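You operate a simulated robot arm through the tools that you are given. There is no shell and no other tool.

You run a simulated robot arm. Do the job below in one go: nothing can be reset, and whatever is moved stays where it is left.

Task
Close down the island's drying plate: switch off, slide on the black tray, water ring wiped off, lid closed.
Fine: switch off before wiping; wipe with the blotter and put it back; dial to 30. Set down upright: blotter. What is to be rubbed or washed off counts as gone when no trace of it is left.

The check looks at the end state, three seconds after you hand in, the way a careful person would. Anything else that was tipped, shoved, dropped, spilled or broken makes it a failure. A push-on lid holds only when it is set on centred and level and pressed home; a screw cap is set on level and turned clockwise until tight.

Robot
A 6-joint arm with a three-finger gripper, fixed in place. Base frame: the origin is at the foot of the arm, x ahead of it, y to its left, z up. Units: mm, rad, N and s.
Its first joint turns from -2.897 to 2.897 rad. Payload 4.89 kg.
Tool frame: the origin (TCP) lies between the finger pads and is the grasp point; the fingertips stand 30 mm ahead of it; z points along the fingers, y is the line along which they close. Largest opening 164 mm; the body of the gripper starts 125 mm behind the TCP.
Orientation is that of the tool frame in the base frame, as [roll, pitch, yaw] about the fixed x, y, z axes, in that order (R = Rz(yaw) Ry(pitch) Rx(roll)). With the fingers straight down and closing along the base's y, the tool's x points along the base's -x, its y along +y and its z along -z.

Tools
- The arm moves only by the tool step_arm. Its argument "targets" is a list of rows, each an object of numbers (a shift or turn left out is 0, a gripper value left out holds the last): "tx", "ty", "tz": the shift along the base's x, y, z in mm; "ax", "ay", "az": the turn, a rotation vector about the base's x, y, z in degrees. In form: [{"tx": .., "ty": .., "tz": .., "ax": .., "ay": .., "az": ..}, ...]. A call has 1 to 20 rows; each row shifts and turns the commanded pose from where the row before left it. "grip" is the opening, from 0 (shut) to 1 (fully open), set as the call begins (left out, the last holds). Rows are played at 5 a second. More than 50 mm and 0.15 rad between two rows, or a gripper value outside its range, and nothing of the call is played. A pose out of reach is approached as far as the arm can. The call stops where the force on the tool passes 40 N (or 10 N more than at its start, if that is more) or the arm is blocked; 0.2 s more then pass. Each finger travels about 108 mm/s and halts on what it meets, pressing with about 28 N; the grip force reading is that of the motor and also rises with nothing between the fingers. The clock runs only during rows and for 0.2 s after the last one: add rows that do not move to give the fingers time. It gives the time, the measured TCP pose, the force on the tool (base axes), the opening and the grip force at its end, in the units of the frame above (readings bear some noise), with the torque about the TCP (base axes, N m) and any sound that the robot's microphone picked up.
- Cameras (640 x 400 px; columns grow to the right, rows downward): "scene" is fixed at [46.5, -505.6, 1657.4]; the picture's right is [0.54, -0.84, 0.00], its down [-0.51, -0.33, -0.80] and it looks along [0.67, 0.43, -0.60] (base axes); focal length 359 px, centre (320, 200). "wrist" rides on the gripper at [76, -2, -152] in the tool frame; the picture's right is [0.02, 1.00, 0.00], its down [-0.88, 0.02, -0.47] and it looks along [-0.47, 0.01, 0.88] (tool axes); focal length 247 px, centre (320, 200). There is no depth. A picture from a camera that has moved, and an enlarged one, comes with that camera's place and axes in the base frame and with its lens. The place of the scene camera against the robot may be out by one fixed shift of up to 12 mm in any direction.
- snapshot(camera): a new picture of that camera. The clock stands still meanwhile.
- raise_lower(by): slides the trunk up (or, below 0, down) by that many mm; the arm rides with it, the base frame stays. It gives what a move gives, with no picture.
- zoom(camera, box): a new picture of the part [left, top, right, bottom] of that camera's present view, enlarged. The clock stands still meanwhile.
- hand_in(): hands the job in; it is judged then, once.

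Nothing tells you positions but the pictures and the camera data. Unless the task says otherwise, let go and move clear before handing in.

The tools are called after ">>>" by a JSON object that holds its "fn" and its "kwargs". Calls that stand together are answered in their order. step_arm: Moves the arm, as the interface text tells. Its arguments: {"type":"object","properties":{"targets":{"type":"array"},"grip":{"type":"number"}},"required":["targets"]} The other tools are called the same way: raise_lower (by) slides the trunk up or down; snapshot (camera) takes a picture; zoom (camera, box) takes an enlarged picture of a part of a camera's view; hand_in () hands the job in.

At the start:

```text
time: 0.0
tcp_pos: [569.5, 112.6, 1243.1]
ee_rot: [-3.141, 0.001, -3.141]
wrist_force: [0.8, 0.9, -0.3]
wrist_torque: [0.0, 0.05, 0.03]
width: 164.0
gripper_force: 0.0
trunk travel left (down, up): [-175.0, 215.0]
```

scene: 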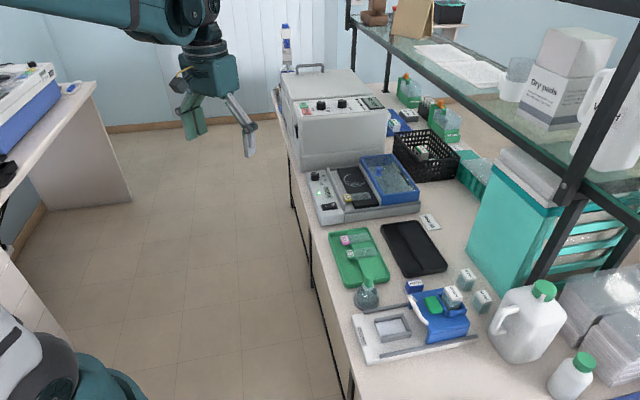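
wrist: 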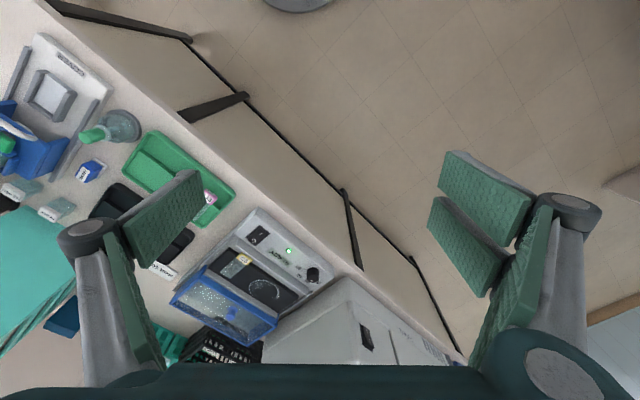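

I see an island bench with a drying plate (grey box, black plate, blue lid), a green tray, a black tray and a blue blotter thing. I'll zoom in for details before moving.

>>> {"fn": "zoom", "kwargs": {"camera": "scene", "box": [290, 140, 450, 240]}}

>>> {"fn": "zoom", "kwargs": {"camera": "scene", "box": [320, 210, 500, 370]}}

>>> {"fn": "zoom", "kwargs": {"camera": "wrist", "box": [160, 190, 340, 340]}}

>>> {"fn": "zoom", "kwargs": {"camera": "wrist", "box": [0, 30, 240, 230]}}

```text
4.00 times, centred on (370, 190) of scene
camera zoom: at [46.5, -505.6, 1657.4], right [0.54, -0.84, 0.0], down [-0.51, -0.33, -0.8], along [0.67, 0.43, -0.6], focal length 1435 px, centre (120, 240)
```

zoom: 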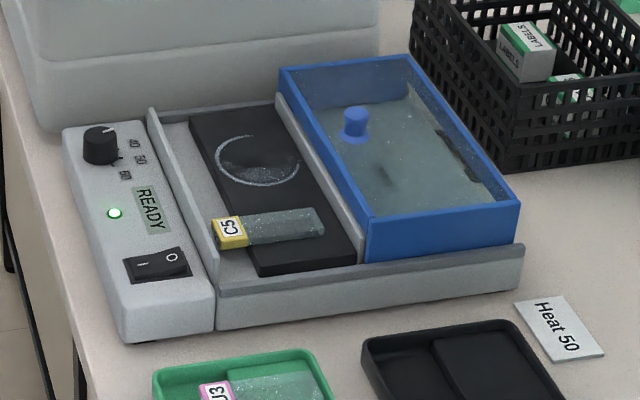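

```text
2.50 times, centred on (410, 290) of scene
camera zoom: at [46.5, -505.6, 1657.4], right [0.54, -0.84, 0.0], down [-0.51, -0.33, -0.8], along [0.67, 0.43, -0.6], focal length 897 px, centre (95, -25)
```

zoom: 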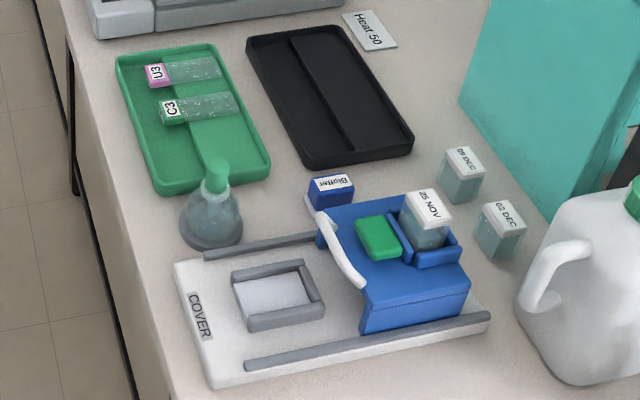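

```text
2.67 times, centred on (250, 265) of wrist
camera zoom: at [493.6, 111.2, 1395.4], right [-0.02, 1.0, 0.0], down [0.88, 0.02, 0.47], along [0.47, 0.01, -0.88], focal length 659 px, centre (507, 27)
```

zoom: 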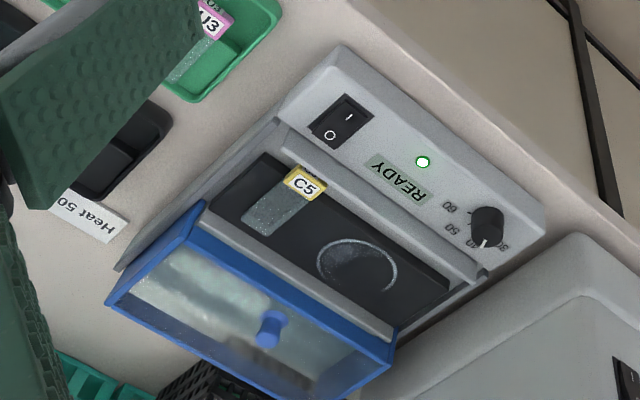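

```text
2.00 times, centred on (120, 130) of wrist
camera zoom: at [493.6, 111.2, 1395.4], right [-0.02, 1.0, 0.0], down [0.88, 0.02, 0.47], along [0.47, 0.01, -0.88], focal length 494 px, centre (720, 340)
```

zoom: 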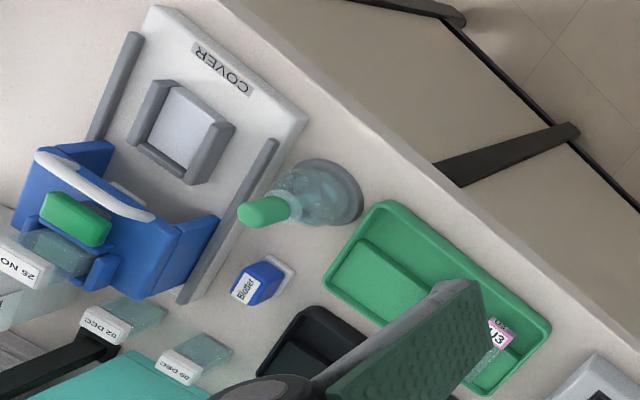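

The drying plate sits on the bench rotated about 40° to the base frame, at about x 900–1080, y −130…100. The slide "C5" is on its plate with a ring beside it. The blotter is near (700, −380). I'll bring the wrist camera closer to look.

>>> {"fn": "step_arm", "kwargs": {"targets": [{"tx": 35, "ty": -20}, {"tx": 35, "ty": -20}, {"tx": 35, "ty": -20}, {"tx": 35, "ty": -20}, {"tx": 30, "ty": -20}]}}

>>> {"fn": "snapshot", "kwargs": {"camera": "wrist"}}

>>> {"fn": "snapshot", "kwargs": {"camera": "scene"}}

```text
time: 1.2
tcp_pos: [738.6, 13.2, 1240.9]
ee_rot: [-3.141, 0.0, 3.141]
wrist_force: [-1.6, 0.6, -0.1]
wrist_torque: [-0.07, -0.2, -0.01]
width: 164.1
gripper_force: 0.1
trunk travel left (down, up): [-175.0, 215.0]
```

```text
taken
camera wrist: at [662.7, 11.7, 1394.0], right [-0.02, 1.0, 0.0], down [0.88, 0.02, 0.47], along [0.47, 0.01, -0.88], focal length 247 px, centre (320, 200)
```

wrist: 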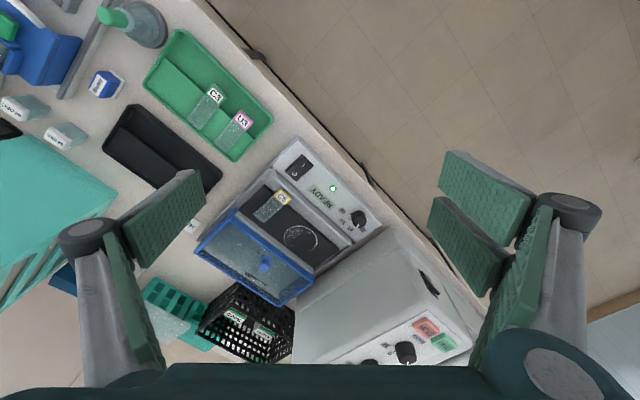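

```text
taken
```

scene: 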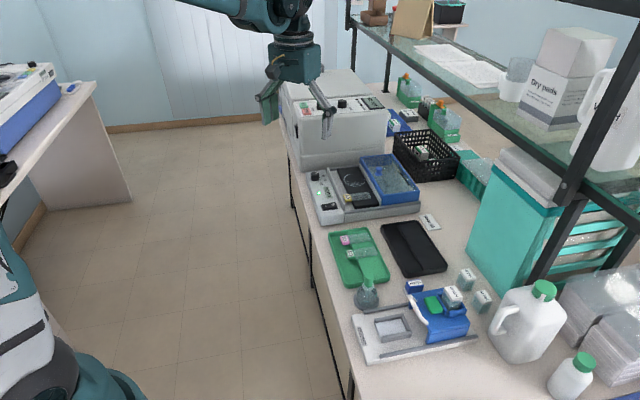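

The device is now centred in the wrist view. I'll zoom in on the controls, lid and rails.

>>> {"fn": "zoom", "kwargs": {"camera": "wrist", "box": [190, 130, 390, 305]}}

>>> {"fn": "zoom", "kwargs": {"camera": "wrist", "box": [230, 130, 390, 230]}}

>>> {"fn": "zoom", "kwargs": {"camera": "wrist", "box": [80, 20, 290, 200]}}

>>> {"fn": "zoom", "kwargs": {"camera": "scene", "box": [300, 150, 380, 220]}}

```text
2.29 times, centred on (290, 218) of wrist
camera zoom: at [662.7, 11.7, 1394.0], right [-0.02, 1.0, 0.0], down [0.88, 0.02, 0.47], along [0.47, 0.01, -0.88], focal length 564 px, centre (389, 160)
```

zoom: 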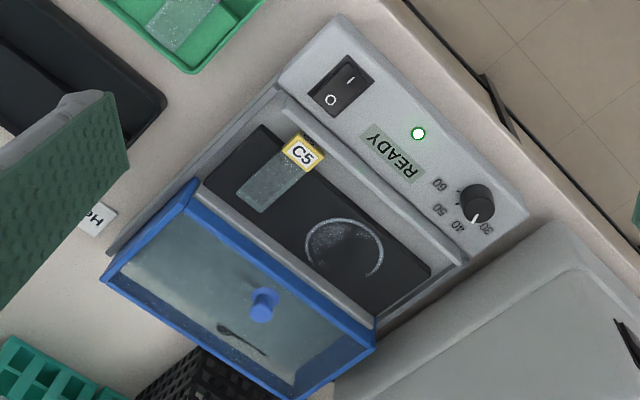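

```text
4.00 times, centred on (310, 180) of wrist
camera zoom: at [662.7, 11.7, 1394.0], right [-0.02, 1.0, 0.0], down [0.88, 0.02, 0.47], along [0.47, 0.01, -0.88], focal length 988 px, centre (360, 280)
```

zoom: 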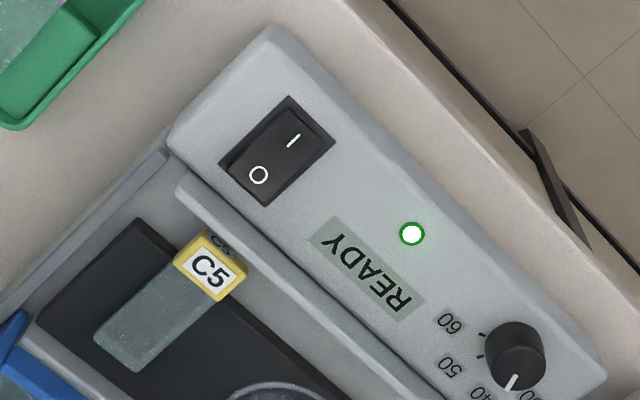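

```text
2.22 times, centred on (185, 110) of wrist
camera zoom: at [662.7, 11.7, 1394.0], right [-0.02, 1.0, 0.0], down [0.88, 0.02, 0.47], along [0.47, 0.01, -0.88], focal length 549 px, centre (620, 400)
```

zoom: 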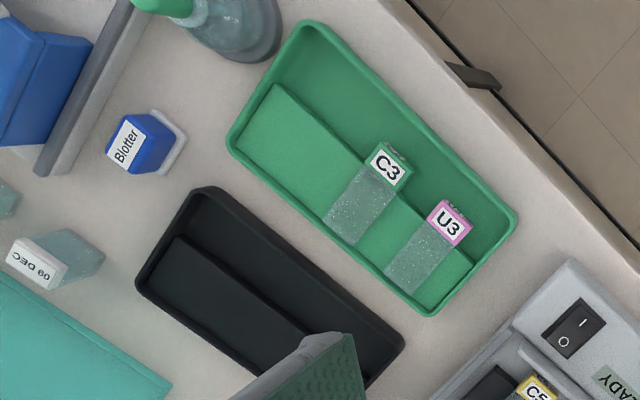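

```text
5.71 times, centred on (340, 185) of scene
camera zoom: at [46.5, -505.6, 1657.4], right [0.54, -0.84, 0.0], down [-0.51, -0.33, -0.8], along [0.67, 0.43, -0.6], focal length 2050 px, centre (206, 286)
```

zoom: 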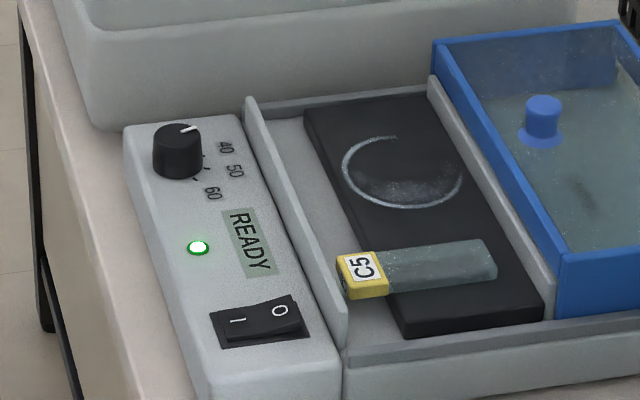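

The switch is at about (839, −26, 924), the dial at (946, 102, 939) and the ring at about (1000, −25). The I/O rocker is currently on and the dial points at 40. I'll move the camera closer to see the details and test the reach.

>>> {"fn": "step_arm", "kwargs": {"targets": [{"tx": 40, "ty": -20, "tz": -10}, {"tx": 40, "ty": -20, "tz": -10}, {"tx": 40, "ty": -20, "tz": -10}, {"tx": 30, "ty": -10, "tz": -10}]}}

>>> {"fn": "snapshot", "kwargs": {"camera": "wrist"}}

```text
time: 2.2
tcp_pos: [890.4, -58.6, 1201.2]
ee_rot: [-3.14, 0.0, -3.141]
wrist_force: [-0.7, 0.5, 0.2]
wrist_torque: [-0.02, -0.12, 0.03]
width: 164.0
gripper_force: 0.1
trunk travel left (down, up): [-175.0, 215.0]
```

```text
taken
camera wrist: at [814.4, -59.1, 1354.8], right [-0.02, 1.0, 0.0], down [0.88, 0.02, 0.47], along [0.47, 0.01, -0.88], focal length 247 px, centre (320, 200)
```

wrist: 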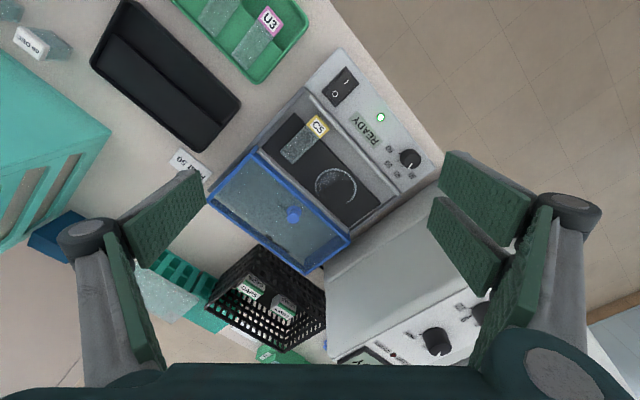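

>>> {"fn": "zoom", "kwargs": {"camera": "wrist", "box": [200, 40, 440, 190]}}

>>> {"fn": "zoom", "kwargs": {"camera": "wrist", "box": [200, 130, 440, 280]}}

>>> {"fn": "zoom", "kwargs": {"camera": "wrist", "box": [370, 120, 450, 200]}}

```text
2.67 times, centred on (320, 115) of wrist
camera zoom: at [814.4, -59.1, 1354.8], right [-0.02, 1.0, 0.0], down [0.88, 0.02, 0.47], along [0.47, 0.01, -0.88], focal length 659 px, centre (320, 427)
```

zoom: 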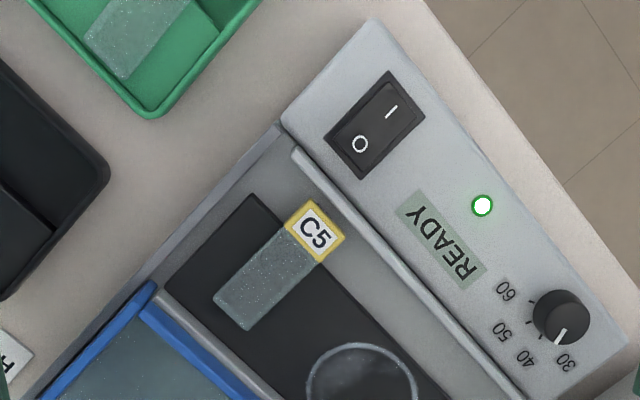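

```text
2.67 times, centred on (320, 205) of wrist
camera zoom: at [814.4, -59.1, 1354.8], right [-0.02, 1.0, 0.0], down [0.88, 0.02, 0.47], along [0.47, 0.01, -0.88], focal length 659 px, centre (320, 187)
```

zoom: 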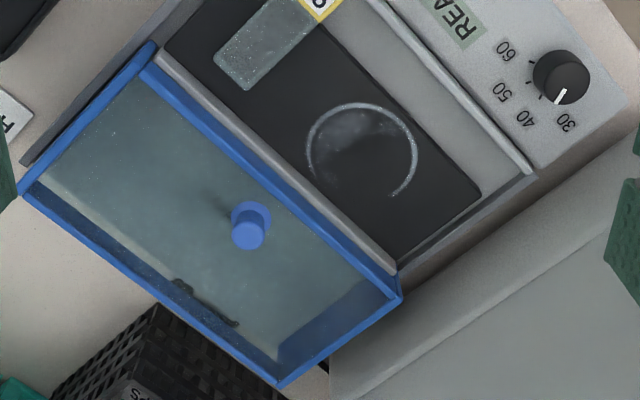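

```text
5.00 times, centred on (410, 160) of wrist
camera zoom: at [814.4, -59.1, 1354.8], right [-0.02, 1.0, 0.0], down [0.88, 0.02, 0.47], along [0.47, 0.01, -0.88], focal length 1235 px, centre (-130, 400)
```

zoom: 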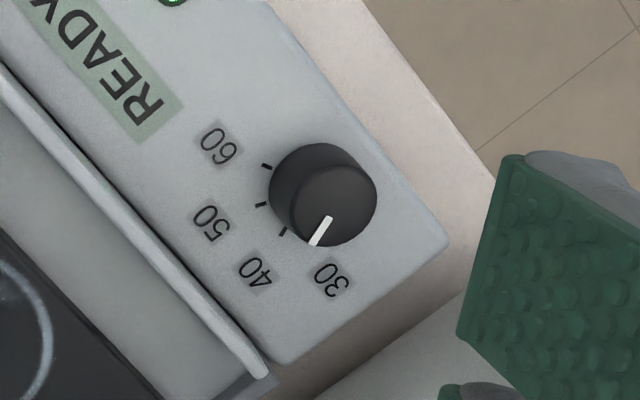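

The device's axes sit at 45° to the base, and the dial points at 40. I'll switch it off first: close the fingers, turn the tool 45° and come down above the "O" end of the rocker at about (851, −38).

>>> {"fn": "step_arm", "kwargs": {"targets": [{"tx": -6.5, "ty": 3.5, "tz": -30, "az": 7.5}, {"tx": -6.5, "ty": 3.5, "tz": -30, "az": 7.5}, {"tx": -6.5, "ty": 3.5, "tz": -30, "az": 7.5}, {"tx": -6.5, "ty": 3.5, "tz": -30, "az": 7.5}, {"tx": -6.5, "ty": 3.5, "tz": -30, "az": 7.5}, {"tx": -6.5, "ty": 3.5, "tz": -30, "az": 7.5}, {}], "grip": 0}}

>>> {"fn": "snapshot", "kwargs": {"camera": "wrist"}}

>>> {"fn": "zoom", "kwargs": {"camera": "scene", "box": [290, 110, 400, 220]}}

```text
time: 3.8
tcp_pos: [851.2, -36.3, 1020.8]
ee_rot: [-3.141, 0.0, -2.354]
wrist_force: [-0.4, -0.2, 0.0]
wrist_torque: [-0.01, 0.06, -0.02]
width: 0.0
gripper_force: 28.2
trunk travel left (down, up): [-175.0, 215.0]
```

```text
taken
camera wrist: at [798.8, -90.1, 1174.4], right [-0.72, 0.69, 0.0], down [0.61, 0.64, 0.47], along [0.33, 0.34, -0.88], focal length 247 px, centre (320, 200)
```

wrist: 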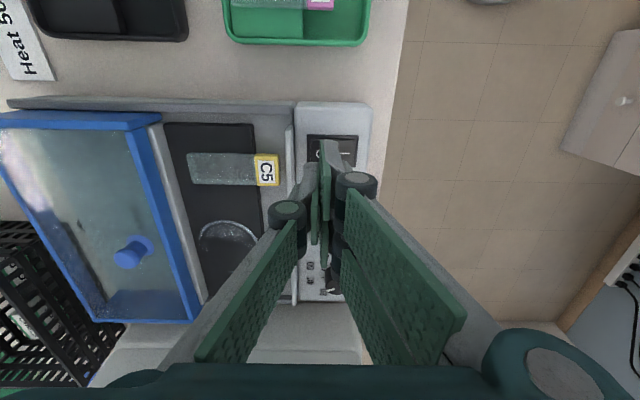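

```text
3.64 times, centred on (345, 165) of scene
camera zoom: at [46.5, -505.6, 1657.4], right [0.54, -0.84, 0.0], down [-0.51, -0.33, -0.8], along [0.67, 0.43, -0.6], focal length 1304 px, centre (229, 327)
```

zoom: 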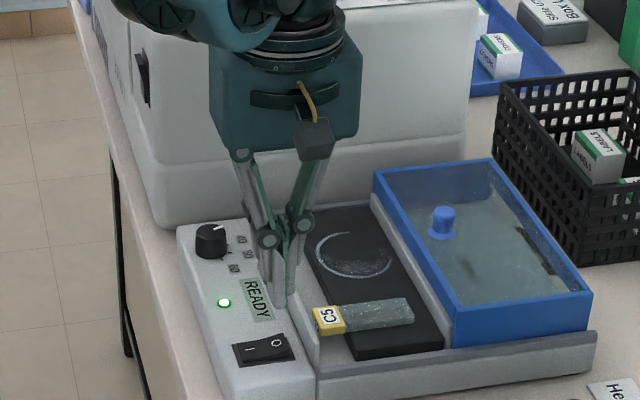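

>>> {"fn": "zoom", "kwargs": {"camera": "wrist", "box": [250, 90, 410, 190]}}

>>> {"fn": "zoom", "kwargs": {"camera": "wrist", "box": [0, 80, 320, 280]}}

```text
4.00 times, centred on (330, 140) of wrist
camera zoom: at [798.8, -90.1, 1174.4], right [-0.72, 0.69, 0.0], down [0.61, 0.64, 0.47], along [0.33, 0.34, -0.88], focal length 988 px, centre (280, 440)
```

zoom: 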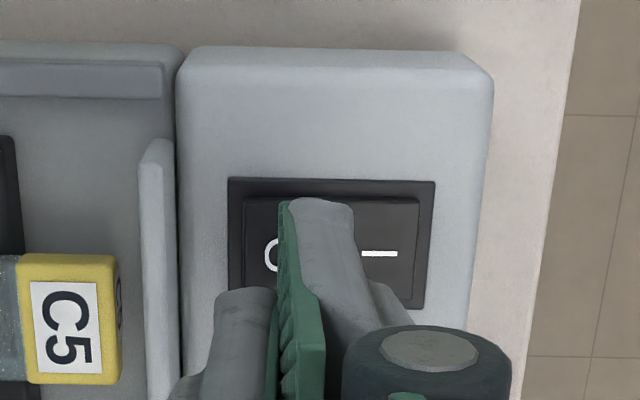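

```text
2.00 times, centred on (160, 180) of wrist
camera zoom: at [798.8, -90.1, 1174.4], right [-0.72, 0.69, 0.0], down [0.61, 0.64, 0.47], along [0.33, 0.34, -0.88], focal length 494 px, centre (640, 240)
```

zoom: 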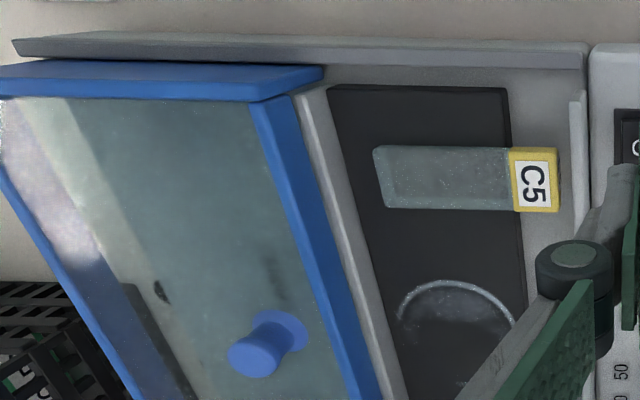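

The fingertips are directly over the O half of the rocker, about 15 mm off its pivot. I'll come down slowly and press.

>>> {"fn": "step_arm", "kwargs": {"targets": [{"tz": -20}, {"tz": -20}, {"tz": -5}, {"tz": -3}, {"tz": -3}, {"tz": -2}, {"tz": -2}]}}

>>> {"fn": "zoom", "kwargs": {"camera": "scene", "box": [300, 150, 380, 220]}}

```text
time: 5.4
tcp_pos: [850.6, -36.1, 965.5]
ee_rot: [-3.141, 0.0, -2.357]
wrist_force: [-0.5, 0.2, 0.1]
wrist_torque: [0.0, -0.03, -0.03]
width: 0.0
gripper_force: 27.9
trunk travel left (down, up): [-175.0, 215.0]
```

```text
5.71 times, centred on (340, 185) of scene
camera zoom: at [46.5, -505.6, 1657.4], right [0.54, -0.84, 0.0], down [-0.51, -0.33, -0.8], along [0.67, 0.43, -0.6], focal length 2050 px, centre (206, 286)
```

zoom: 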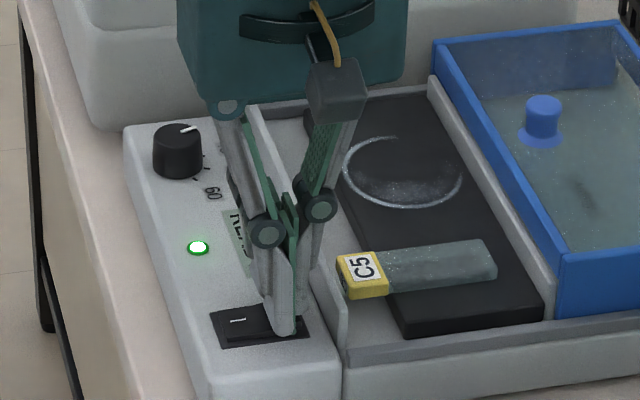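

>>> {"fn": "step_arm", "kwargs": {"targets": [{"tz": -3}, {"tz": -2}, {"tz": -2}, {"tz": -2}, {"tz": -2}, {"tz": -2}, {"tz": -2}, {"tz": -2}]}}

>>> {"fn": "zoom", "kwargs": {"camera": "scene", "box": [300, 150, 380, 220]}}

```text
time: 6.6
tcp_pos: [851.7, -36.3, 959.6]
ee_rot: [-3.139, 0.002, -2.357]
wrist_force: [-2.1, 0.2, 28.4]
wrist_torque: [0.14, 0.22, 0.03]
width: 0.2
gripper_force: 27.9
trunk travel left (down, up): [-175.0, 215.0]
stopped in row 6: the force on the tool passed its limit at 47 N (the readings are from after the stop); the commanded pose is now the measured one
```

```text
5.71 times, centred on (340, 185) of scene
camera zoom: at [46.5, -505.6, 1657.4], right [0.54, -0.84, 0.0], down [-0.51, -0.33, -0.8], along [0.67, 0.43, -0.6], focal length 2050 px, centre (206, 286)
```

zoom: 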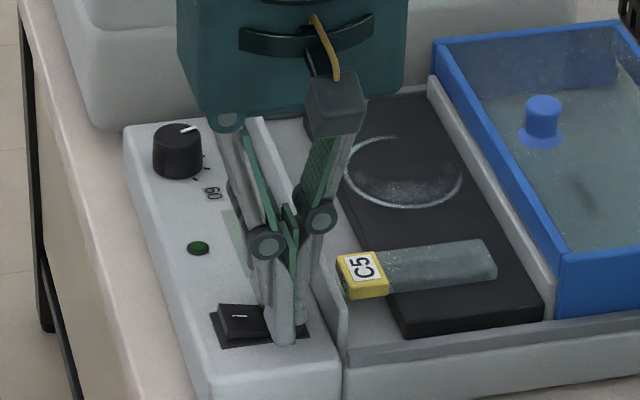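

The switch is off: the light is out and READY is blank. I'll lift off and look at the dial.

>>> {"fn": "step_arm", "kwargs": {"targets": [{"tz": 20}, {"tz": 40}, {"tz": 40}, {"tx": 14, "ty": 20, "tz": 30}, {"tx": 14, "ty": 20}], "grip": 0.5}}

>>> {"fn": "snapshot", "kwargs": {"camera": "wrist"}}

>>> {"fn": "snapshot", "kwargs": {"camera": "scene"}}

```text
time: 7.8
tcp_pos: [879.5, 1.4, 1088.5]
ee_rot: [-3.14, 0.002, -2.357]
wrist_force: [-1.5, -1.1, 1.3]
wrist_torque: [0.12, -0.22, 0.02]
width: 82.1
gripper_force: 0.1
trunk travel left (down, up): [-175.0, 215.0]
```

```text
taken
camera wrist: at [826.3, -53.4, 1241.8], right [-0.72, 0.69, 0.0], down [0.61, 0.64, 0.47], along [0.33, 0.34, -0.88], focal length 247 px, centre (320, 200)
```

wrist: 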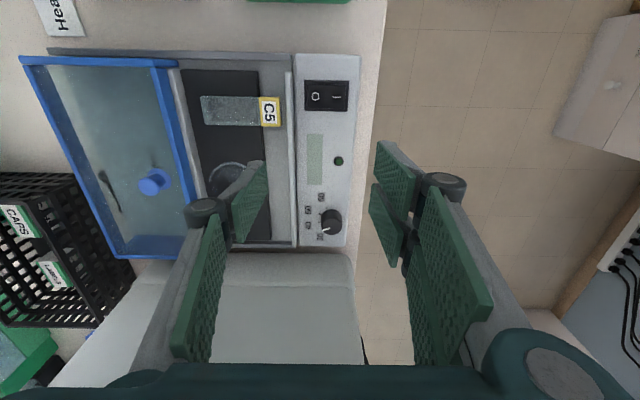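

```text
taken
```

scene: 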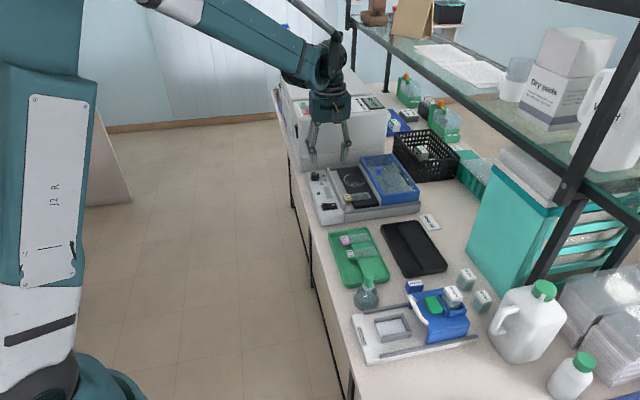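

>>> {"fn": "zoom", "kwargs": {"camera": "wrist", "box": [280, 180, 380, 260]}}

>>> {"fn": "zoom", "kwargs": {"camera": "wrist", "box": [20, 30, 380, 270]}}

```text
5.00 times, centred on (330, 220) of wrist
camera zoom: at [826.3, -53.4, 1241.8], right [-0.72, 0.69, 0.0], down [0.61, 0.64, 0.47], along [0.33, 0.34, -0.88], focal length 1235 px, centre (270, 100)
```

zoom: 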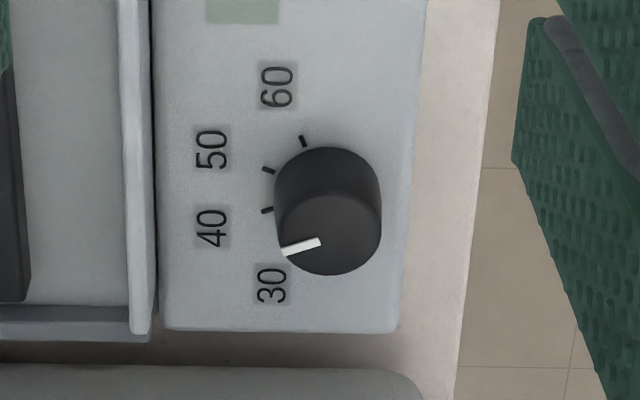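

```text
1.67 times, centred on (200, 150) of wrist
camera zoom: at [826.3, -53.4, 1241.8], right [-0.72, 0.69, 0.0], down [0.61, 0.64, 0.47], along [0.33, 0.34, -0.88], focal length 412 px, centre (520, 283)
```

zoom: 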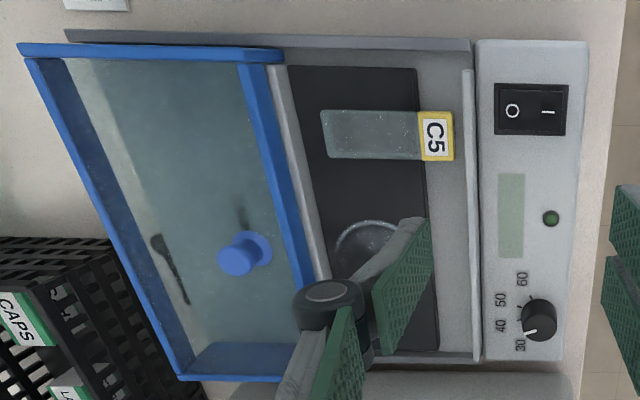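

>>> {"fn": "zoom", "kwargs": {"camera": "scene", "box": [270, 60, 410, 210]}}

```text
2.67 times, centred on (340, 135) of scene
camera zoom: at [46.5, -505.6, 1657.4], right [0.54, -0.84, 0.0], down [-0.51, -0.33, -0.8], along [0.67, 0.43, -0.6], focal length 956 px, centre (267, 373)
```

zoom: 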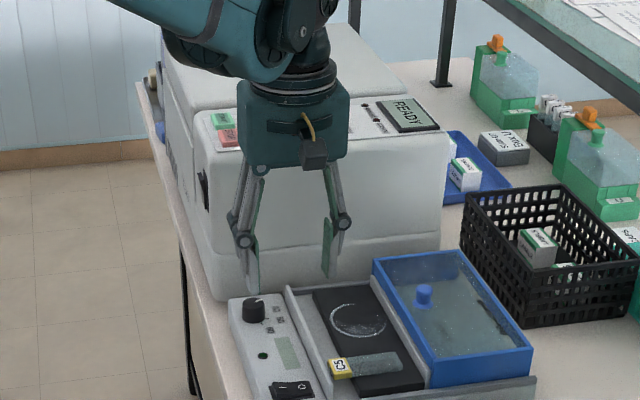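

The dial is at about (954, 105), 30 mm in diameter, with its top at z≈942. It points at 40, and 30 lies about 43° counter-clockwise seen from above. I'll position over it with the fingers at a 60 mm opening.

>>> {"fn": "step_arm", "kwargs": {"targets": [{"tx": 24.7, "ty": 34.5}, {"tx": 24.7, "ty": 34.5}, {"tx": 24.8, "ty": 34.6}, {"tz": -35}, {"tz": -35}, {}], "grip": 0.366}}

>>> {"fn": "snapshot", "kwargs": {"camera": "wrist"}}

>>> {"fn": "zoom", "kwargs": {"camera": "scene", "box": [290, 110, 400, 220]}}

```text
time: 9.2
tcp_pos: [954.5, 105.3, 1017.7]
ee_rot: [-3.139, 0.001, -2.356]
wrist_force: [0.6, 0.9, -0.2]
wrist_torque: [-0.03, 0.04, 0.04]
width: 60.1
gripper_force: 0.0
trunk travel left (down, up): [-175.0, 215.0]
```

```text
taken
camera wrist: at [901.9, 50.7, 1170.3], right [-0.72, 0.69, 0.0], down [0.61, 0.64, 0.47], along [0.33, 0.34, -0.88], focal length 247 px, centre (320, 200)
```

wrist: 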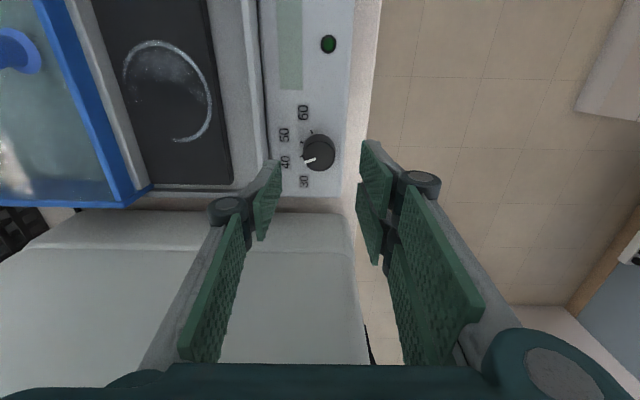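

```text
3.64 times, centred on (345, 165) of scene
camera zoom: at [46.5, -505.6, 1657.4], right [0.54, -0.84, 0.0], down [-0.51, -0.33, -0.8], along [0.67, 0.43, -0.6], focal length 1304 px, centre (229, 327)
```

zoom: 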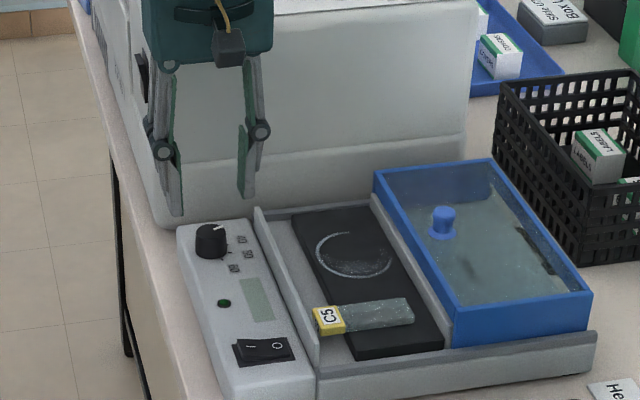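

>>> {"fn": "zoom", "kwargs": {"camera": "wrist", "box": [260, 90, 380, 210]}}

```text
3.33 times, centred on (320, 150) of wrist
camera zoom: at [901.9, 50.7, 1170.3], right [-0.72, 0.69, 0.0], down [0.61, 0.64, 0.47], along [0.33, 0.34, -0.88], focal length 823 px, centre (320, 367)
```

zoom: 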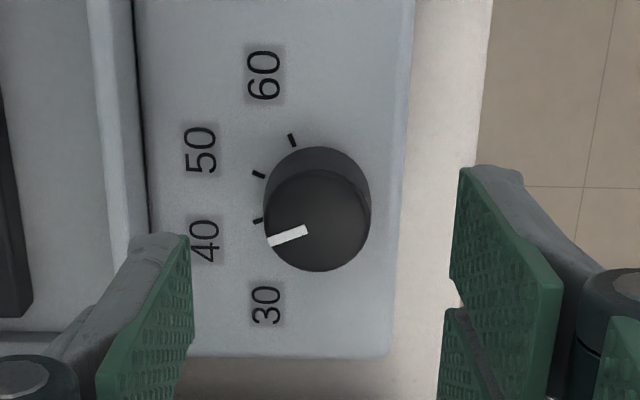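

>>> {"fn": "step_arm", "kwargs": {"targets": [{"tx": -1.5, "ty": -2.1, "tz": -20}, {"tz": -20}, {"tz": -12}, {"tz": -8}, {}]}}

>>> {"fn": "step_arm", "kwargs": {"targets": [{}, {}, {}], "grip": 0.1}}

>>> {"fn": "zoom", "kwargs": {"camera": "wrist", "box": [240, 90, 400, 210]}}

```text
time: 10.4
tcp_pos: [953.9, 105.8, 957.0]
ee_rot: [-3.141, 0.001, -2.357]
wrist_force: [0.1, -0.4, 0.6]
wrist_torque: [0.01, 0.02, 0.01]
width: 59.9
gripper_force: 0.0
trunk travel left (down, up): [-175.0, 215.0]
```

```text
time: 11.2
tcp_pos: [953.7, 104.2, 956.3]
ee_rot: [-3.14, 0.001, -2.359]
wrist_force: [21.6, -16.1, 6.4]
wrist_torque: [-0.49, -0.63, 0.06]
width: 30.8
gripper_force: 45.0
trunk travel left (down, up): [-175.0, 215.0]
```

```text
3.33 times, centred on (320, 150) of wrist
camera zoom: at [901.3, 48.9, 1110.4], right [-0.72, 0.69, 0.0], down [0.61, 0.64, 0.47], along [0.33, 0.34, -0.88], focal length 823 px, centre (320, 367)
```

zoom: 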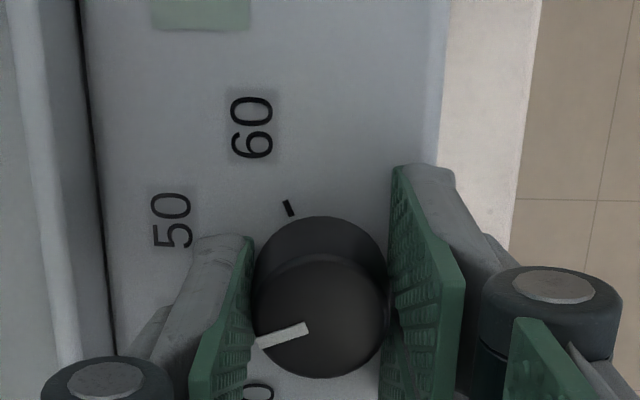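

>>> {"fn": "step_arm", "kwargs": {"targets": [{"tx": 1, "ty": -1}, {}]}}

```text
time: 11.8
tcp_pos: [954.4, 103.0, 957.0]
ee_rot: [-3.139, -0.001, -2.356]
wrist_force: [15.0, -16.6, 2.8]
wrist_torque: [-0.32, -0.57, 0.01]
width: 30.8
gripper_force: 44.6
trunk travel left (down, up): [-175.0, 215.0]
```

>>> {"fn": "step_arm", "kwargs": {"targets": [{"tx": 1.5, "ty": -1.5}, {}]}}

```text
time: 12.4
tcp_pos: [954.7, 103.4, 956.6]
ee_rot: [3.141, 0.0, -2.355]
wrist_force: [-20.4, -3.4, -18.6]
wrist_torque: [0.2, 0.39, -0.05]
width: 30.6
gripper_force: 45.5
trunk travel left (down, up): [-175.0, 215.0]
```

>>> {"fn": "step_arm", "kwargs": {"targets": [{"tx": -0.7, "ty": 0.5}, {"az": 7.2}, {"az": 7.2}, {"az": 7.2}, {"az": 7.2}, {"az": 7.2}, {"az": 7.0}, {}]}}

>>> {"fn": "zoom", "kwargs": {"camera": "wrist", "box": [240, 90, 400, 210]}}

>>> {"fn": "zoom", "kwargs": {"camera": "scene", "box": [300, 150, 380, 220]}}

```text
time: 13.6
tcp_pos: [953.0, 104.0, 956.4]
ee_rot: [-3.141, 0.001, -1.877]
wrist_force: [-6.8, 1.9, -4.7]
wrist_torque: [0.1, 0.31, 0.01]
width: 30.7
gripper_force: 45.0
trunk travel left (down, up): [-175.0, 215.0]
stopped in row 6: the force on the tool passed its limit at 41 N (the readings are from after the stop); the commanded pose is now the measured one
```

```text
3.33 times, centred on (320, 150) of wrist
camera zoom: at [932.7, 30.9, 1110.6], right [-0.96, 0.28, 0.0], down [0.25, 0.85, 0.47], along [0.13, 0.46, -0.88], focal length 823 px, centre (320, 367)
```

zoom: 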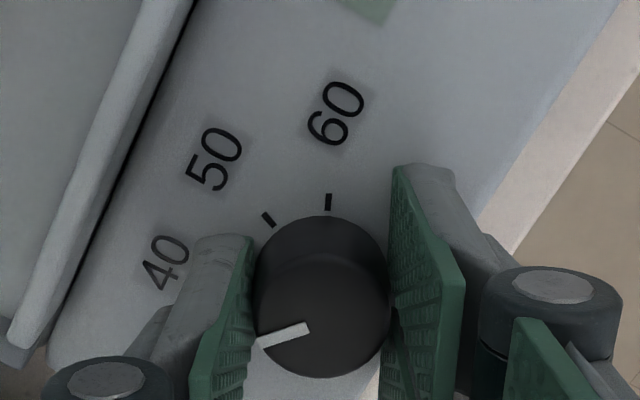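

```text
5.71 times, centred on (340, 185) of scene
camera zoom: at [46.5, -505.6, 1657.4], right [0.54, -0.84, 0.0], down [-0.51, -0.33, -0.8], along [0.67, 0.43, -0.6], focal length 2050 px, centre (206, 286)
```

zoom: 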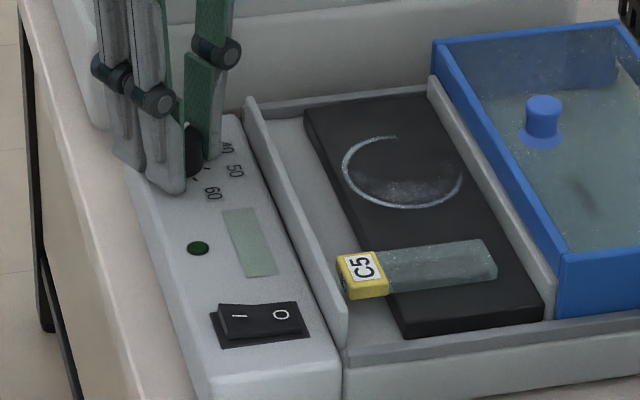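

The knob is turning with the fingers, 27° so far. I'll continue the remaining 15°.

>>> {"fn": "step_arm", "kwargs": {"targets": [{"az": 4}, {"az": 4}, {"az": 4}, {"az": 4}, {}]}}

>>> {"fn": "zoom", "kwargs": {"camera": "wrist", "box": [240, 90, 400, 210]}}

```text
time: 14.8
tcp_pos: [952.0, 104.2, 957.5]
ee_rot: [3.14, 0.002, -1.597]
wrist_force: [-16.7, 7.2, -4.0]
wrist_torque: [0.48, 0.5, -0.03]
width: 30.9
gripper_force: 44.9
trunk travel left (down, up): [-175.0, 215.0]
```

```text
3.33 times, centred on (320, 150) of wrist
camera zoom: at [953.4, 28.0, 1110.6], right [-1.0, 0.0, 0.0], down [0.0, 0.88, 0.47], along [0.0, 0.47, -0.88], focal length 823 px, centre (320, 367)
```

zoom: 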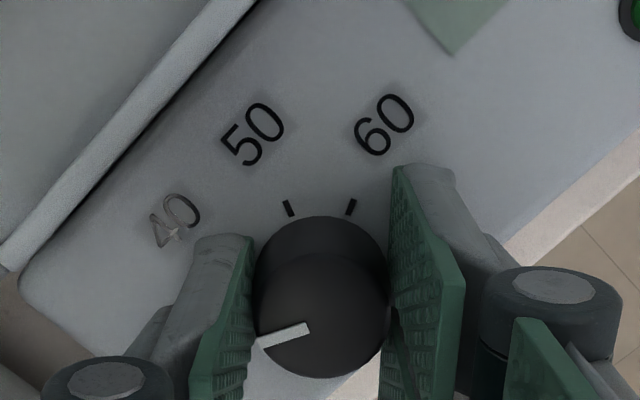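

The turn totals 43.5°, and the 50 tick now sits where the 60 tick was, so the dial moved by exactly one step. I'll release, lift and check.

>>> {"fn": "step_arm", "kwargs": {"targets": [{}, {}, {"tz": 15}, {"tz": 30}, {"tz": 40}], "grip": 0.4}}

>>> {"fn": "zoom", "kwargs": {"camera": "wrist", "box": [260, 90, 380, 210]}}

>>> {"fn": "zoom", "kwargs": {"camera": "scene", "box": [300, 150, 380, 220]}}

```text
time: 16.0
tcp_pos: [954.1, 103.9, 1043.8]
ee_rot: [3.141, 0.001, -1.597]
wrist_force: [1.4, -0.8, -1.6]
wrist_torque: [-0.05, 0.19, 0.01]
width: 65.5
gripper_force: 0.0
trunk travel left (down, up): [-175.0, 215.0]
```

```text
3.33 times, centred on (320, 150) of wrist
camera zoom: at [955.0, 27.4, 1196.6], right [-1.0, 0.01, 0.0], down [0.01, 0.88, 0.47], along [0.0, 0.47, -0.88], focal length 823 px, centre (320, 367)
```

zoom: 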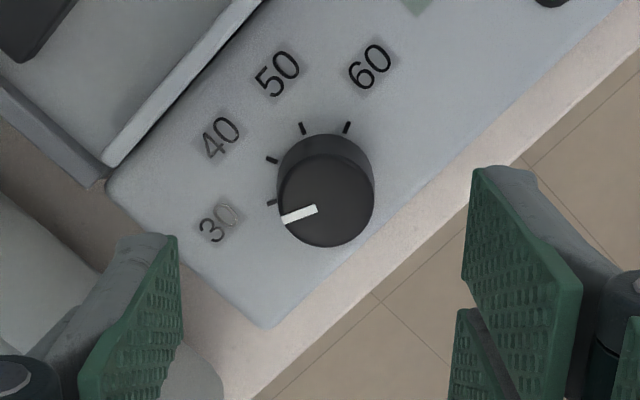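

```text
5.71 times, centred on (340, 185) of scene
camera zoom: at [46.5, -505.6, 1657.4], right [0.54, -0.84, 0.0], down [-0.51, -0.33, -0.8], along [0.67, 0.43, -0.6], focal length 2050 px, centre (206, 286)
```

zoom: 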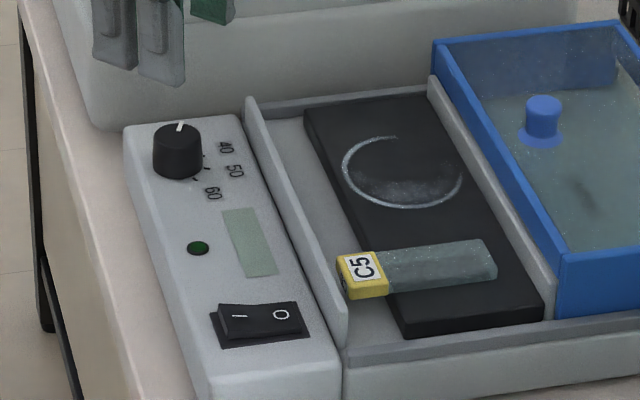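

>>> {"fn": "zoom", "kwargs": {"camera": "wrist", "box": [295, 120, 345, 165]}}

>>> {"fn": "zoom", "kwargs": {"camera": "scene", "box": [305, 165, 335, 190]}}

```text
8.89 times, centred on (320, 142) of wrist
camera zoom: at [955.0, 27.4, 1196.6], right [-1.0, 0.01, 0.0], down [0.01, 0.88, 0.47], along [0.0, 0.47, -0.88], focal length 2195 px, centre (320, 711)
```

zoom: 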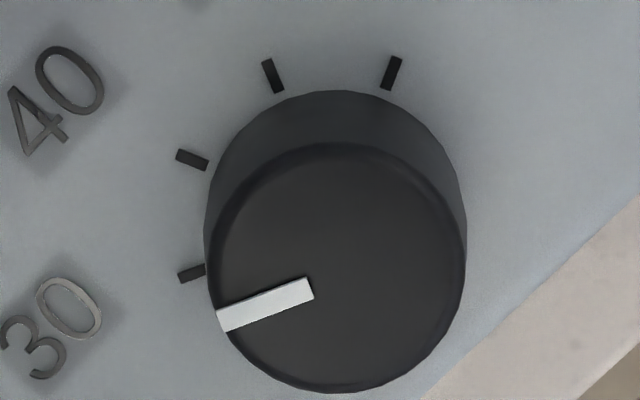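

```text
16.00 times, centred on (320, 178) of scene
camera zoom: at [46.5, -505.6, 1657.4], right [0.54, -0.84, 0.0], down [-0.51, -0.33, -0.8], along [0.67, 0.43, -0.6], focal length 5739 px, centre (320, 560)
```

zoom: 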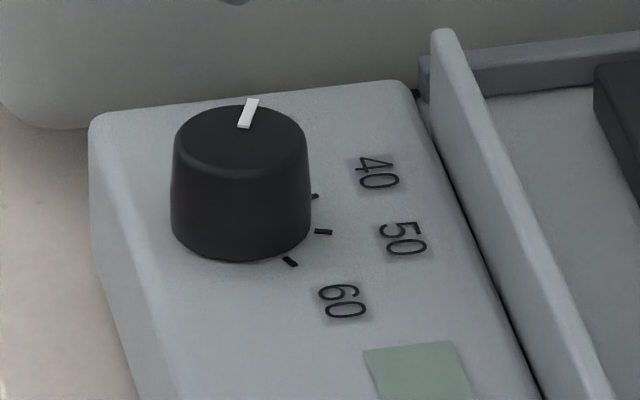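

The dial is on 30. Next is the slide, whose label end is at about (900, −62, 936). I'll turn the tool so the fingers close across the slide's width and look from close above.

>>> {"fn": "step_arm", "kwargs": {"targets": [{"tz": 25}, {"tx": -3.4, "ty": -10.4, "az": -8.34}, {"tx": -3.4, "ty": -10.4, "az": -8.34}, {"tx": -3.4, "ty": -10.4, "az": -8.34}, {"tx": -3.4, "ty": -10.4, "az": -8.34}, {"tx": -3.4, "ty": -10.4, "az": -8.34}, {"tx": -3.4, "ty": -10.4, "az": -8.34}, {"tx": -3.4, "ty": -10.4, "az": -8.34}, {"tx": -3.4, "ty": -10.4, "az": -8.34}, {"tx": -3.4, "ty": -10.4, "az": -8.34}, {"tx": -3.4, "ty": -10.4, "az": -8.34}, {"tx": -3.4, "ty": -10.4, "az": -8.34}, {"tx": -3.4, "ty": -10.4, "az": -8.34}, {"tx": -3.4, "ty": -10.4, "az": -8.34}, {"tx": -3.4, "ty": -10.4, "az": -8.34}, {"tx": -3.4, "ty": -10.4, "az": -8.34}, {"tx": -3.4, "ty": -10.4, "az": -8.34}, {}]}}

>>> {"fn": "snapshot", "kwargs": {"camera": "wrist"}}

>>> {"fn": "snapshot", "kwargs": {"camera": "scene"}}

```text
time: 19.8
tcp_pos: [899.1, -63.9, 1066.3]
ee_rot: [-3.141, 0.002, 2.354]
wrist_force: [-1.2, 0.6, -0.5]
wrist_torque: [0.0, 0.03, 0.02]
width: 65.3
gripper_force: 0.1
trunk travel left (down, up): [-175.0, 215.0]
```

```text
taken
camera wrist: at [844.2, -9.9, 1219.5], right [0.69, 0.72, 0.0], down [0.64, -0.61, 0.47], along [0.34, -0.33, -0.88], focal length 247 px, centre (320, 200)
```

wrist: 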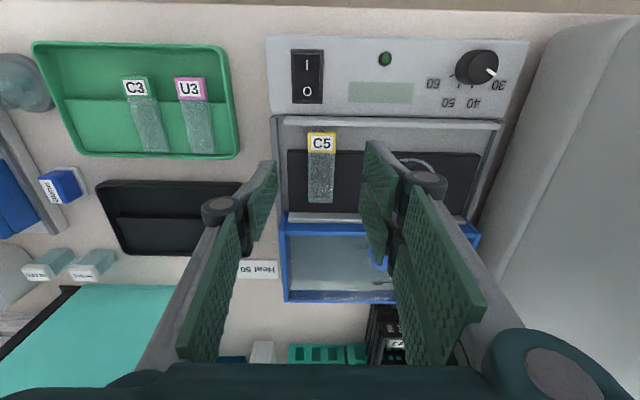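

```text
taken
```

scene: 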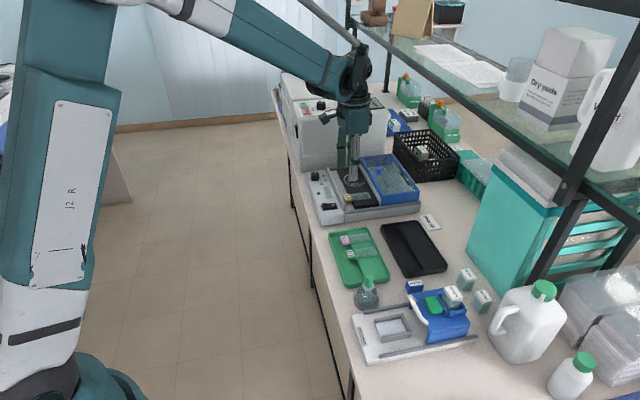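

>>> {"fn": "zoom", "kwargs": {"camera": "wrist", "box": [260, 110, 380, 215]}}

>>> {"fn": "zoom", "kwargs": {"camera": "wrist", "box": [20, 30, 280, 280]}}

```text
3.81 times, centred on (320, 162) of wrist
camera zoom: at [844.2, -9.9, 1219.5], right [0.69, 0.72, 0.0], down [0.64, -0.61, 0.47], along [0.34, -0.33, -0.88], focal length 941 px, centre (320, 343)
```

zoom: 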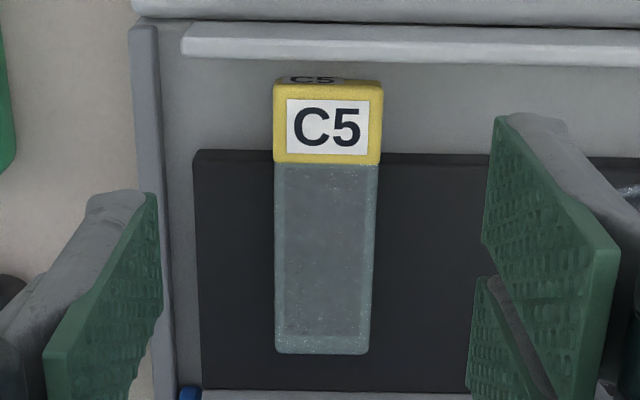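

```text
1.60 times, centred on (150, 155) of wrist
camera zoom: at [844.2, -9.9, 1219.5], right [0.69, 0.72, 0.0], down [0.64, -0.61, 0.47], along [0.34, -0.33, -0.88], focal length 395 px, centre (592, 272)
```

zoom: 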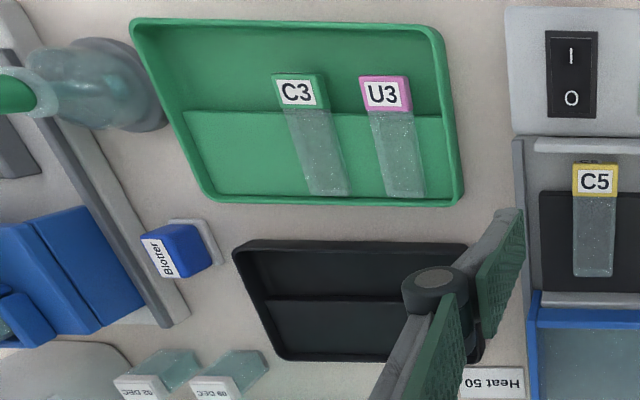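

The slide is about 85×32×10 mm with its axis along the depth direction, centred near (922, −83), and its top is at z≈936. I'll grasp it just behind the label at (907.6, −68.2).

>>> {"fn": "step_arm", "kwargs": {"targets": [{"tx": 8.5, "ty": -4.3, "tz": -30}, {"tz": -35}, {"tz": -25}, {"tz": -8}, {}], "grip": 0.32}}

>>> {"fn": "zoom", "kwargs": {"camera": "wrist", "box": [240, 80, 400, 200]}}

>>> {"fn": "zoom", "kwargs": {"camera": "scene", "box": [310, 150, 390, 220]}}

```text
time: 21.0
tcp_pos: [908.9, -68.3, 968.1]
ee_rot: [-3.141, 0.002, 2.354]
wrist_force: [0.9, 0.5, 0.4]
wrist_torque: [0.01, 0.05, 0.03]
width: 52.6
gripper_force: 0.0
trunk travel left (down, up): [-175.0, 215.0]
```

```text
3.33 times, centred on (320, 140) of wrist
camera zoom: at [854.6, -14.8, 1121.7], right [0.69, 0.72, 0.0], down [0.64, -0.61, 0.47], along [0.34, -0.33, -0.88], focal length 823 px, centre (320, 400)
```

zoom: 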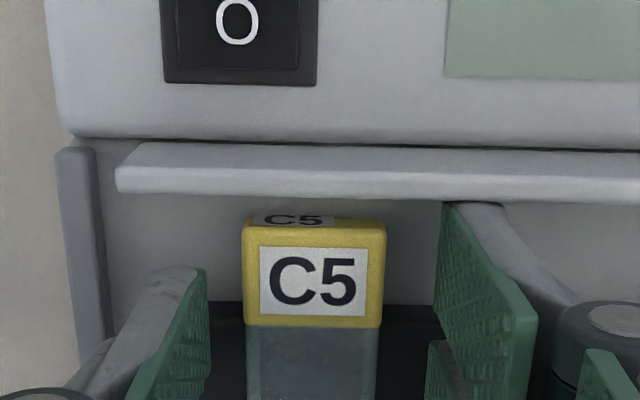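

```text
5.71 times, centred on (350, 185) of scene
camera zoom: at [46.5, -505.6, 1657.4], right [0.54, -0.84, 0.0], down [-0.51, -0.33, -0.8], along [0.67, 0.43, -0.6], focal length 2050 px, centre (149, 286)
```

zoom: 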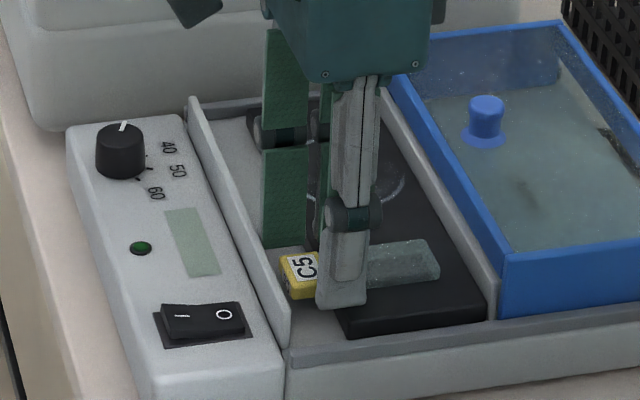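

>>> {"fn": "step_arm", "kwargs": {"targets": [{"tz": -4}, {"tz": -2}, {"tz": -2}, {}]}}

>>> {"fn": "zoom", "kwargs": {"camera": "scene", "box": [330, 180, 370, 215]}}

```text
time: 21.9
tcp_pos: [907.8, -66.6, 963.4]
ee_rot: [3.14, 0.003, 2.355]
wrist_force: [-1.6, -1.0, 20.7]
wrist_torque: [-0.18, -0.09, -0.01]
width: 53.4
gripper_force: 0.6
trunk travel left (down, up): [-175.0, 215.0]
stopped in row 4: the force on the tool passed its limit at 52 N (the readings are from after the stop); the commanded pose is now the measured one
```

```text
11.43 times, centred on (350, 198) of scene
camera zoom: at [46.5, -505.6, 1657.4], right [0.54, -0.84, 0.0], down [-0.51, -0.33, -0.8], along [0.67, 0.43, -0.6], focal length 4099 px, centre (-23, 229)
```

zoom: 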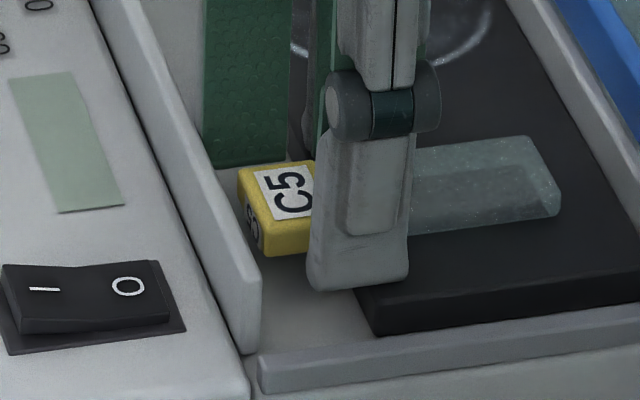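

The fingertips touched the plate at tip z≈933, so the plate top is about 932. I'll back off slightly and close on the slide.

>>> {"fn": "step_arm", "kwargs": {"targets": [{"tz": 1.5}, {}]}}

>>> {"fn": "step_arm", "kwargs": {"targets": [{}, {}, {}], "grip": 0.1}}

>>> {"fn": "zoom", "kwargs": {"camera": "scene", "box": [320, 170, 380, 215]}}

>>> {"fn": "zoom", "kwargs": {"camera": "wrist", "box": [240, 80, 400, 200]}}

```text
time: 22.6
tcp_pos: [908.9, -68.6, 963.5]
ee_rot: [3.139, 0.002, 2.356]
wrist_force: [-2.1, 1.3, 6.7]
wrist_torque: [0.03, -0.06, 0.04]
width: 51.8
gripper_force: 0.1
trunk travel left (down, up): [-175.0, 215.0]
```

```text
time: 23.4
tcp_pos: [910.0, -67.6, 963.9]
ee_rot: [3.141, 0.003, 2.357]
wrist_force: [-0.5, -2.2, 4.4]
wrist_torque: [-0.18, 0.04, -0.01]
width: 31.7
gripper_force: 28.0
trunk travel left (down, up): [-175.0, 215.0]
```

```text
8.89 times, centred on (350, 192) of scene
camera zoom: at [46.5, -505.6, 1657.4], right [0.54, -0.84, 0.0], down [-0.51, -0.33, -0.8], along [0.67, 0.43, -0.6], focal length 3188 px, centre (53, 267)
```

zoom: 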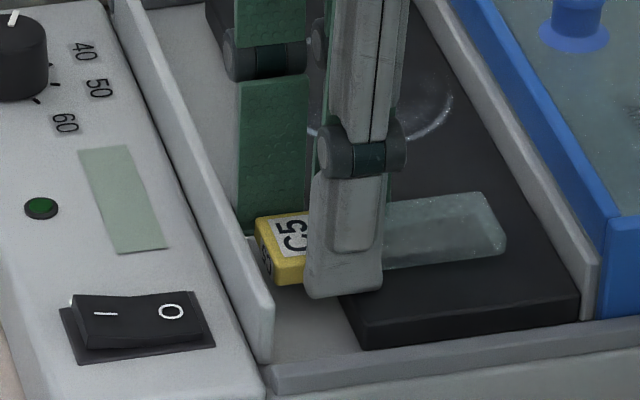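

```text
3.33 times, centred on (320, 140) of wrist
camera zoom: at [854.2, -14.6, 1116.6], right [0.69, 0.72, 0.0], down [0.64, -0.61, 0.48], along [0.34, -0.33, -0.88], focal length 823 px, centre (320, 400)
```

zoom: 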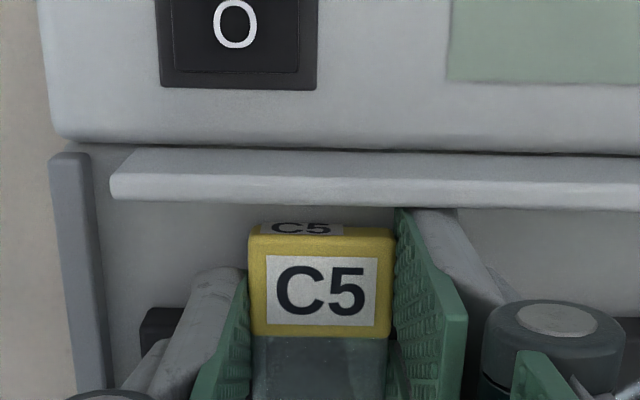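

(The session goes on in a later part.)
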